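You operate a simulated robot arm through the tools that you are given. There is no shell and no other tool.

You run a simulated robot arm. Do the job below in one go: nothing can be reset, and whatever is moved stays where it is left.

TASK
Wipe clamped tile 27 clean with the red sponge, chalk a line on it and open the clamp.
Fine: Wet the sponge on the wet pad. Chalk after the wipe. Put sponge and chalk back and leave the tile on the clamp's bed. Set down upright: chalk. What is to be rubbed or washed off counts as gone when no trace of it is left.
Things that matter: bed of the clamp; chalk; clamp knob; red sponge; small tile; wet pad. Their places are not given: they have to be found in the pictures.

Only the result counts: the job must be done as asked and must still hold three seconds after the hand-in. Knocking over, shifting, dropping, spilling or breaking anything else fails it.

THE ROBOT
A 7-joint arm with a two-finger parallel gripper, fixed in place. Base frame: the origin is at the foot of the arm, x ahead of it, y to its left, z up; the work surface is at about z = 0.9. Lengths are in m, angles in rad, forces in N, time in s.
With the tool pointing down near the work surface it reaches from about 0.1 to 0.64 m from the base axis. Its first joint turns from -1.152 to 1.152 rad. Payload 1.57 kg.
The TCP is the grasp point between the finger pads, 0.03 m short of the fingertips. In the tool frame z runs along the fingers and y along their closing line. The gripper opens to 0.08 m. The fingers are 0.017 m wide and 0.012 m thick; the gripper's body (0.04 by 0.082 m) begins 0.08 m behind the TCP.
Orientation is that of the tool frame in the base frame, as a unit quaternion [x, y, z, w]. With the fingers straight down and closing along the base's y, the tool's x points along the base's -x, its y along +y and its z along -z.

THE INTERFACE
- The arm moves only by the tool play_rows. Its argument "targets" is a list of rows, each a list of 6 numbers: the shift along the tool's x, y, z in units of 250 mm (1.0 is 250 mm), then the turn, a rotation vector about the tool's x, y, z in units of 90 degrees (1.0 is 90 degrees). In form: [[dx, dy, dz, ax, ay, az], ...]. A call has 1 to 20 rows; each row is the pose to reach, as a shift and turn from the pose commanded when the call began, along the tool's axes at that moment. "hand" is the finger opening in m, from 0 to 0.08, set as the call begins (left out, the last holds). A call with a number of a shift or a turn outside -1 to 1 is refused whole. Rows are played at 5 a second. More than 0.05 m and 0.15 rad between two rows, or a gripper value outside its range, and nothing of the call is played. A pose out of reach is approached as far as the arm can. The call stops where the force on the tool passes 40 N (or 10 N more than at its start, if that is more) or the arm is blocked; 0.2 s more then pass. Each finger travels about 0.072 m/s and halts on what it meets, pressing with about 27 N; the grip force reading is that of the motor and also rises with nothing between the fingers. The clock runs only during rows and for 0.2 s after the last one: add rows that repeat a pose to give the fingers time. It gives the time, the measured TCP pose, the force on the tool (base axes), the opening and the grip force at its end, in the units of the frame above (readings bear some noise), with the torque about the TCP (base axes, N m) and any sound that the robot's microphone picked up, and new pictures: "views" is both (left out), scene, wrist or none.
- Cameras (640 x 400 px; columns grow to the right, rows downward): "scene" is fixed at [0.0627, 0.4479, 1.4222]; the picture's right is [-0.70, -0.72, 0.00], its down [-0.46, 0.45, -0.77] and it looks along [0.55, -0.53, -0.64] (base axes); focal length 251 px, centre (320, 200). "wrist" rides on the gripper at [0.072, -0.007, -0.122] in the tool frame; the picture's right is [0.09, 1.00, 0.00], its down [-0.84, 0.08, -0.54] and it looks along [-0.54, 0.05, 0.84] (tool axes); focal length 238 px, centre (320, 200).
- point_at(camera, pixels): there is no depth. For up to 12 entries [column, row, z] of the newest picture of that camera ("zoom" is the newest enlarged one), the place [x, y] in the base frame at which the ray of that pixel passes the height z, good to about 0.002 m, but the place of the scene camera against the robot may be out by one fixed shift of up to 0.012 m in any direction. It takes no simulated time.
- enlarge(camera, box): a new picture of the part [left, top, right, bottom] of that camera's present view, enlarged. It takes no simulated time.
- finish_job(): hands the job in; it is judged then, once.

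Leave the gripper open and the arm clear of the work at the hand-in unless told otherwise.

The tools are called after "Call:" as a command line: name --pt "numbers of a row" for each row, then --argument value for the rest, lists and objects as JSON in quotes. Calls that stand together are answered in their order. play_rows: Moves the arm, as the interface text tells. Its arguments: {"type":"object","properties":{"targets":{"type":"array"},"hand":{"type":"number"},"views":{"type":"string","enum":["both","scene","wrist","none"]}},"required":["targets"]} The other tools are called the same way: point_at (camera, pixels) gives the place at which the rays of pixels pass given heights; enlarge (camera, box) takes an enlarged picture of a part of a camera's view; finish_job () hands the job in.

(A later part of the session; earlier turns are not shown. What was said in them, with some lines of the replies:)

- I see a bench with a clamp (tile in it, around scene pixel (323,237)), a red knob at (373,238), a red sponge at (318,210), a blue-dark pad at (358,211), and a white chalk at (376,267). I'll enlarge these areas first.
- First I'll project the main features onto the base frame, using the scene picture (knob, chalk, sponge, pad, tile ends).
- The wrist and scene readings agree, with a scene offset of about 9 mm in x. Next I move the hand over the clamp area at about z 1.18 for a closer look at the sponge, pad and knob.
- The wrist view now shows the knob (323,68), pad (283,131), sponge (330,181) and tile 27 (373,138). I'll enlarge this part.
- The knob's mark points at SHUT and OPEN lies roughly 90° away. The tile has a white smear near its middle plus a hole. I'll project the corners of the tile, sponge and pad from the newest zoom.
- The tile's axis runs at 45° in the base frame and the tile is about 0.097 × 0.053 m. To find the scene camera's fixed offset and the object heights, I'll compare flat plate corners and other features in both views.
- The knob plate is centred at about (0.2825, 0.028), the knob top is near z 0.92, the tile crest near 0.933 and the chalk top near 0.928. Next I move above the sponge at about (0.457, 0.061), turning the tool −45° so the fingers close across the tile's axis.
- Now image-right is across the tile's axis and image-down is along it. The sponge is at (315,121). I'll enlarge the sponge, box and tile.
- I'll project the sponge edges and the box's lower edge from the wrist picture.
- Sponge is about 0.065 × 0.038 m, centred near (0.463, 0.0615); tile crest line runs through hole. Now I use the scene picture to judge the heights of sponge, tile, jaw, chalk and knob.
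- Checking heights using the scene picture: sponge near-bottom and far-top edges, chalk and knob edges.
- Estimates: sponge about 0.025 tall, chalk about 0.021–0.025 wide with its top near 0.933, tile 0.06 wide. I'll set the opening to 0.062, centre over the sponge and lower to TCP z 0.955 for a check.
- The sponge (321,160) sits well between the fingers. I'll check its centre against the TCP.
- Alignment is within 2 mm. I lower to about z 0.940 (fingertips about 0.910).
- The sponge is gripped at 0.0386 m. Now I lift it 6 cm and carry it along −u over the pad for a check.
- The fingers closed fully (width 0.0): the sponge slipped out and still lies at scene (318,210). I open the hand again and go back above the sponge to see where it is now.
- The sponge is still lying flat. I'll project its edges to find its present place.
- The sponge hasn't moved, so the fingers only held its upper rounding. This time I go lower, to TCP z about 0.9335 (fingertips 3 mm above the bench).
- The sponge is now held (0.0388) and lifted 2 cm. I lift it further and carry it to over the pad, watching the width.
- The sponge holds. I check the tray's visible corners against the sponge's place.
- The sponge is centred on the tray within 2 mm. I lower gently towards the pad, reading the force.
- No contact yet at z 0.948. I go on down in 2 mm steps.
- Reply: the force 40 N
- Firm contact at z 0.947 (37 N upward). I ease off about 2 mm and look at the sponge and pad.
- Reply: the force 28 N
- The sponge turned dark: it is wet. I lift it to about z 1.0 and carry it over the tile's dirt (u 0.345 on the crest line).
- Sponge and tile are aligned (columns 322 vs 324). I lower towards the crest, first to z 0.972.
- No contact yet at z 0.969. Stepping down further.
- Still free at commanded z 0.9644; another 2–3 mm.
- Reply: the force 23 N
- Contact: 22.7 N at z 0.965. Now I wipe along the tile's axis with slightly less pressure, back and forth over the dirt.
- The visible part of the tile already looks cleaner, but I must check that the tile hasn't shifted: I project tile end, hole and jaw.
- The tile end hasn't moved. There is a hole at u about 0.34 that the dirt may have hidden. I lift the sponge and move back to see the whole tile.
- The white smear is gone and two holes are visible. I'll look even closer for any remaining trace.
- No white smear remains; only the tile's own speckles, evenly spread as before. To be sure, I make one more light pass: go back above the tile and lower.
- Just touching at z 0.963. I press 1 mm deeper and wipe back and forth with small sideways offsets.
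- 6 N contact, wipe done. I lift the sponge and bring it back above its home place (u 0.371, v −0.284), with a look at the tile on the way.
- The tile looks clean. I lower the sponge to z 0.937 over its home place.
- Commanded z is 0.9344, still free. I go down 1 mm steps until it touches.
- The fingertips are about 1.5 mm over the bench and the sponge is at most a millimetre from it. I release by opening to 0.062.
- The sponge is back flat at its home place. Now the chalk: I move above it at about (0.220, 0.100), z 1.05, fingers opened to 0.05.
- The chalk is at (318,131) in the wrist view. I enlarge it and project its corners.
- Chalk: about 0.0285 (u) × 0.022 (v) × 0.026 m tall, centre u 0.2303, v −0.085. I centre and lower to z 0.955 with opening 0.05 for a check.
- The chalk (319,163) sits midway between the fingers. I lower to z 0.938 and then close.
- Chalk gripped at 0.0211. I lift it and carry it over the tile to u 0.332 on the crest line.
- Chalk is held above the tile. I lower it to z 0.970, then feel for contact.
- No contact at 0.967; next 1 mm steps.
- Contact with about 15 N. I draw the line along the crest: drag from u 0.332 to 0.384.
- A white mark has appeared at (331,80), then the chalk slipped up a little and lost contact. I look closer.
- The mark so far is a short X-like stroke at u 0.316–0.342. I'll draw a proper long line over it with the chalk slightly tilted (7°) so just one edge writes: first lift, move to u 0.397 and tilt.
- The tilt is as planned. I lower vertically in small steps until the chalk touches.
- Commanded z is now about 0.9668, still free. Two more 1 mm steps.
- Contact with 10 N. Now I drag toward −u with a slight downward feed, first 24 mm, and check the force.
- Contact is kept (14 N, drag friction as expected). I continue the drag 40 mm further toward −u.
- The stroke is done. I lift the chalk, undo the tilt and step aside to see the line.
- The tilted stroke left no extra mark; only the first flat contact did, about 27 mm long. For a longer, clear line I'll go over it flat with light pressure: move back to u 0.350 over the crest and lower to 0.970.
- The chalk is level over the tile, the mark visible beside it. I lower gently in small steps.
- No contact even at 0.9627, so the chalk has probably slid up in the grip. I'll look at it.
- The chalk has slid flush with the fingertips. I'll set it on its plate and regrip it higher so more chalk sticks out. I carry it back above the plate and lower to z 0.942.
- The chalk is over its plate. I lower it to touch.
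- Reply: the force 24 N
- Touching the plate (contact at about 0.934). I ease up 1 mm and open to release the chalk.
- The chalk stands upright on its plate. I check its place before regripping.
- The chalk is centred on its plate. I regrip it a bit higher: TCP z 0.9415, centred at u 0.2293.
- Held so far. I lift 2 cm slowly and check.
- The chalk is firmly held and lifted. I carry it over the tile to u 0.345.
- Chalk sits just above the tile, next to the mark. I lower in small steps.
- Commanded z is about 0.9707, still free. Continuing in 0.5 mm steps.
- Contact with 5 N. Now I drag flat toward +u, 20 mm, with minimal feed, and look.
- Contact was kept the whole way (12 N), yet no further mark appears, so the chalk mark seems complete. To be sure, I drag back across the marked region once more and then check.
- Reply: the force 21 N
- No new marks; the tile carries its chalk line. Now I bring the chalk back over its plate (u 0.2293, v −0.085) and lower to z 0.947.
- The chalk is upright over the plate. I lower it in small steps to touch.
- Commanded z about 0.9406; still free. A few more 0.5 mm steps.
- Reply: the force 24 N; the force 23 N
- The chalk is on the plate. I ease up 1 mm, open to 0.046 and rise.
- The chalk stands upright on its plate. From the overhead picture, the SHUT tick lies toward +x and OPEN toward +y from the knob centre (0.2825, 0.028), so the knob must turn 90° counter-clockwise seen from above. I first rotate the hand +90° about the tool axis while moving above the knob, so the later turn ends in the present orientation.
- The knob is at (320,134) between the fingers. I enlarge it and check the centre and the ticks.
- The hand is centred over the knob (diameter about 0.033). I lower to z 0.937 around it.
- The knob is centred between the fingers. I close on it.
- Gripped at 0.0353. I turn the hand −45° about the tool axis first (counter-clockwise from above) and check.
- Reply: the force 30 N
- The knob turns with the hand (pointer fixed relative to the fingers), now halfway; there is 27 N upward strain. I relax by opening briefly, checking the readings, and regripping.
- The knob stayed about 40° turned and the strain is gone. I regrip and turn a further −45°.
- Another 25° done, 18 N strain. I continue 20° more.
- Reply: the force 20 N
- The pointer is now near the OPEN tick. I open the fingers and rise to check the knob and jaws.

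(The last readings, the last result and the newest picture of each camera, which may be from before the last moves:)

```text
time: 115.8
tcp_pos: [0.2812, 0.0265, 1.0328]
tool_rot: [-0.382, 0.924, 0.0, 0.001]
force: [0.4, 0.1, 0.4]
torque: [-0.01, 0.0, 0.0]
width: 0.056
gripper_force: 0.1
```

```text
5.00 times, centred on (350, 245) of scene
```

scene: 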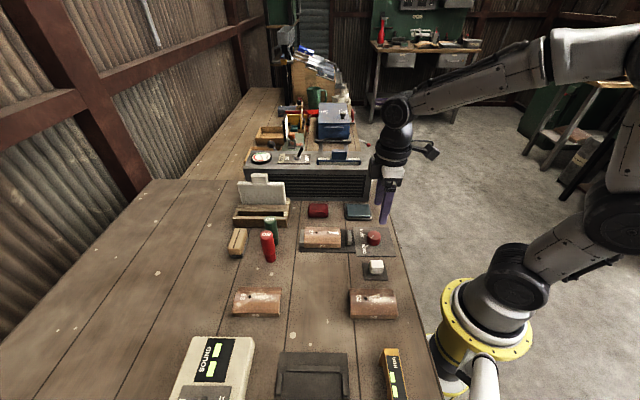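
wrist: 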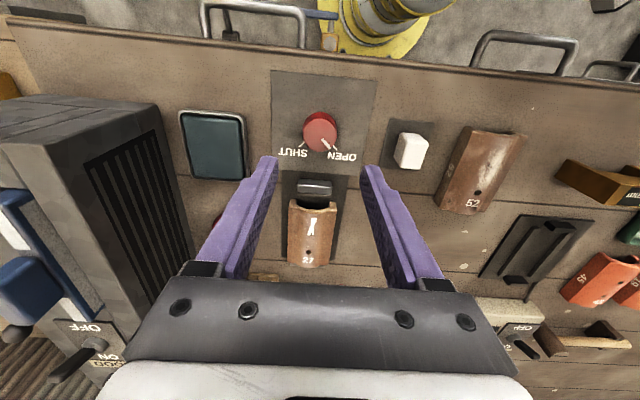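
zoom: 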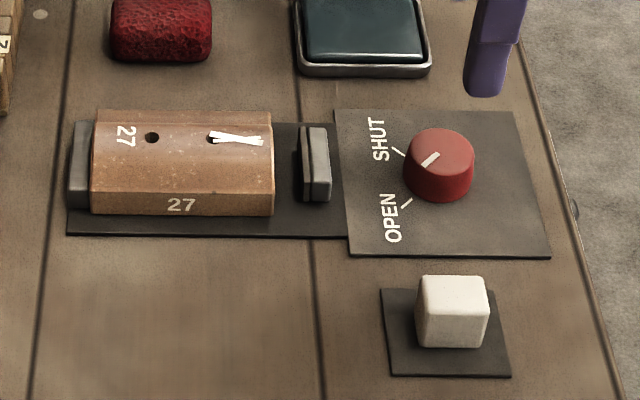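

The moving jaw has backed off from the tile and the pointer is at OPEN. I check the pointer's angle numerically.

Call:
point_at --camera "wrist" --pixels '[[322.55, 139.9, 0.921], [329.8, 148.8, 0.921], [333.2, 145, 0.904], [337, 150.1, 0.904], [299, 148, 0.904], [304.5, 143, 0.904]]'

Call:
point_at --camera "zoom" --pixels '[[437, 155, 0.921], [424, 165, 0.921], [411, 198, 0.904], [403, 208, 0.904], [391, 148, 0.904], [404, 155, 0.904], [439, 153, 0.921]]'

```text
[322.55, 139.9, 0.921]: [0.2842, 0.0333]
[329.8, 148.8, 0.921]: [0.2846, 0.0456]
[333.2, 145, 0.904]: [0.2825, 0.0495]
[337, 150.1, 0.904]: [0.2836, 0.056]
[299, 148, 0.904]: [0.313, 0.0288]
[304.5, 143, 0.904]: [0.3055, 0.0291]
```

```text
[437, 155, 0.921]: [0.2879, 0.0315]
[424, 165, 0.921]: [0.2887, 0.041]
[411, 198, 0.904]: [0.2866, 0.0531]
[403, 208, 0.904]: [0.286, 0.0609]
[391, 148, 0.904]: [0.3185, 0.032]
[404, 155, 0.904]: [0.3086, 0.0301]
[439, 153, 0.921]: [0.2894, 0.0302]
```

The pointer is at 88–90°, i.e. on the OPEN tick, and the jaw is clear of the tile. Now I raise the arm well clear with the gripper open and take final pictures.

Call:
play_rows --pt "0 0 -0.15 0 0 0" --pt "0 0 -0.3 0 0 0" --pt "0 0 -0.45 0 0 0" --pt "0.05 0 -0.6 0 0 0" --pt "0.1 0 -0.75 0 0 0" --pt "0.1 0 -0.85 0 0 0" --pt "0.1 0 -0.85 0 0 0" --hand 0.08

Call:
enlarge --camera "scene" --box '[225, 165, 405, 290]'

Call:
enlarge --camera "scene" --box '[295, 195, 395, 262]'

```text
time: 117.4
tcp_pos: [0.2643, 0.0123, 1.2452]
tool_rot: [-0.383, 0.924, 0.0, 0.0]
force: [0.3, 1.0, 0.1]
torque: [0.0, -0.01, -0.01]
width: 0.0803
gripper_force: 0.0
```

scene: 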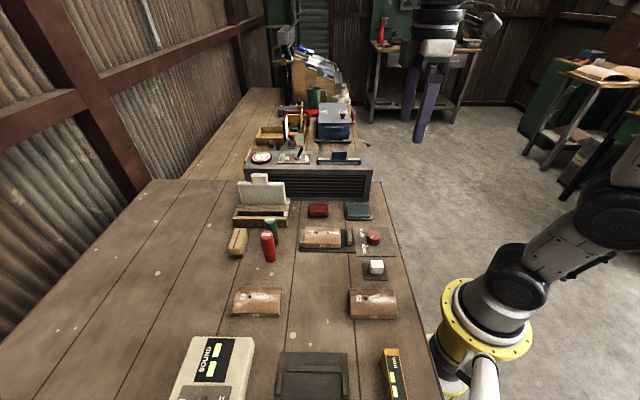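
wrist: 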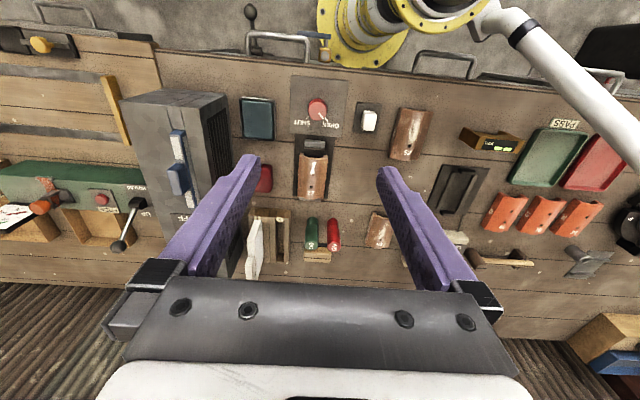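

```text
3.20 times, centred on (315, 228) of scene
```

zoom: 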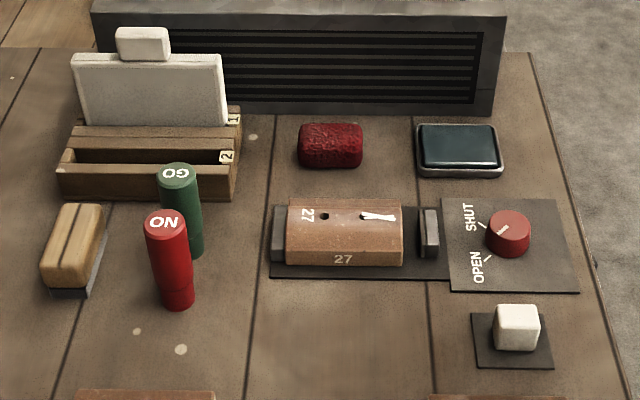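

```text
5.97 times, centred on (345, 228) of scene
```

zoom: 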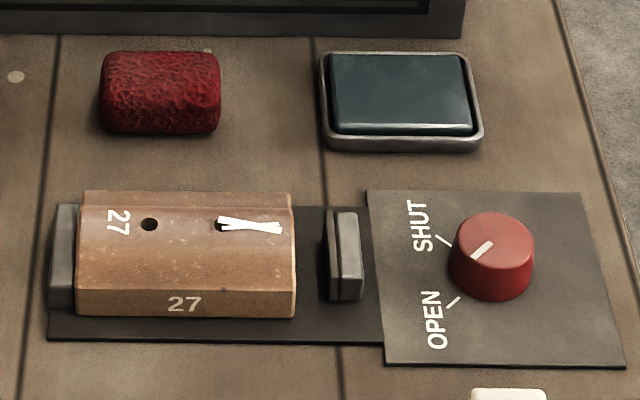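

Final state:
- Tile 27 is clean, carries its chalk mark and lies on the bed, with the jaw backed off.
- The knob points at OPEN.
- The wet sponge and the upright chalk are back in their places.
- Nothing else has moved. The gripper is open and the arm is clear.

The chalk mark is two crossing strokes about 27 mm long rather than one clean line. Dragging the chalk over the tile again did not add to it. I hand the job in.

Call:
finish_job

```text
The job is handed in.
```

I wiped tile 27 clean, chalked it and opened the clamp, then handed the job in. The chalk mark is not one clean line: it is two strokes, each about 27 mm long, crossing at a narrow angle. I dragged the chalk over the tile again with firm contact, but nothing more was drawn.

- **Wipe:** The sponge slipped out of the grip on the first try without leaving its place, and I gripped it lower on the second. It darkened when pressed on the wet pad. The white smear came off completely, and I made a second pass to be sure. Only the tile's own speckles are left.
- **Sponge and chalk:** Both are back where they were. The chalk stands upright on its plate.
- **Clamp:** The knob points at OPEN, within a few degrees. The jaw has backed off, and the tile is still on the clamp's bed.

I saw nothing else knocked over or shifted in the final pictures. The gripper is open and the arm is well clear of the bench.
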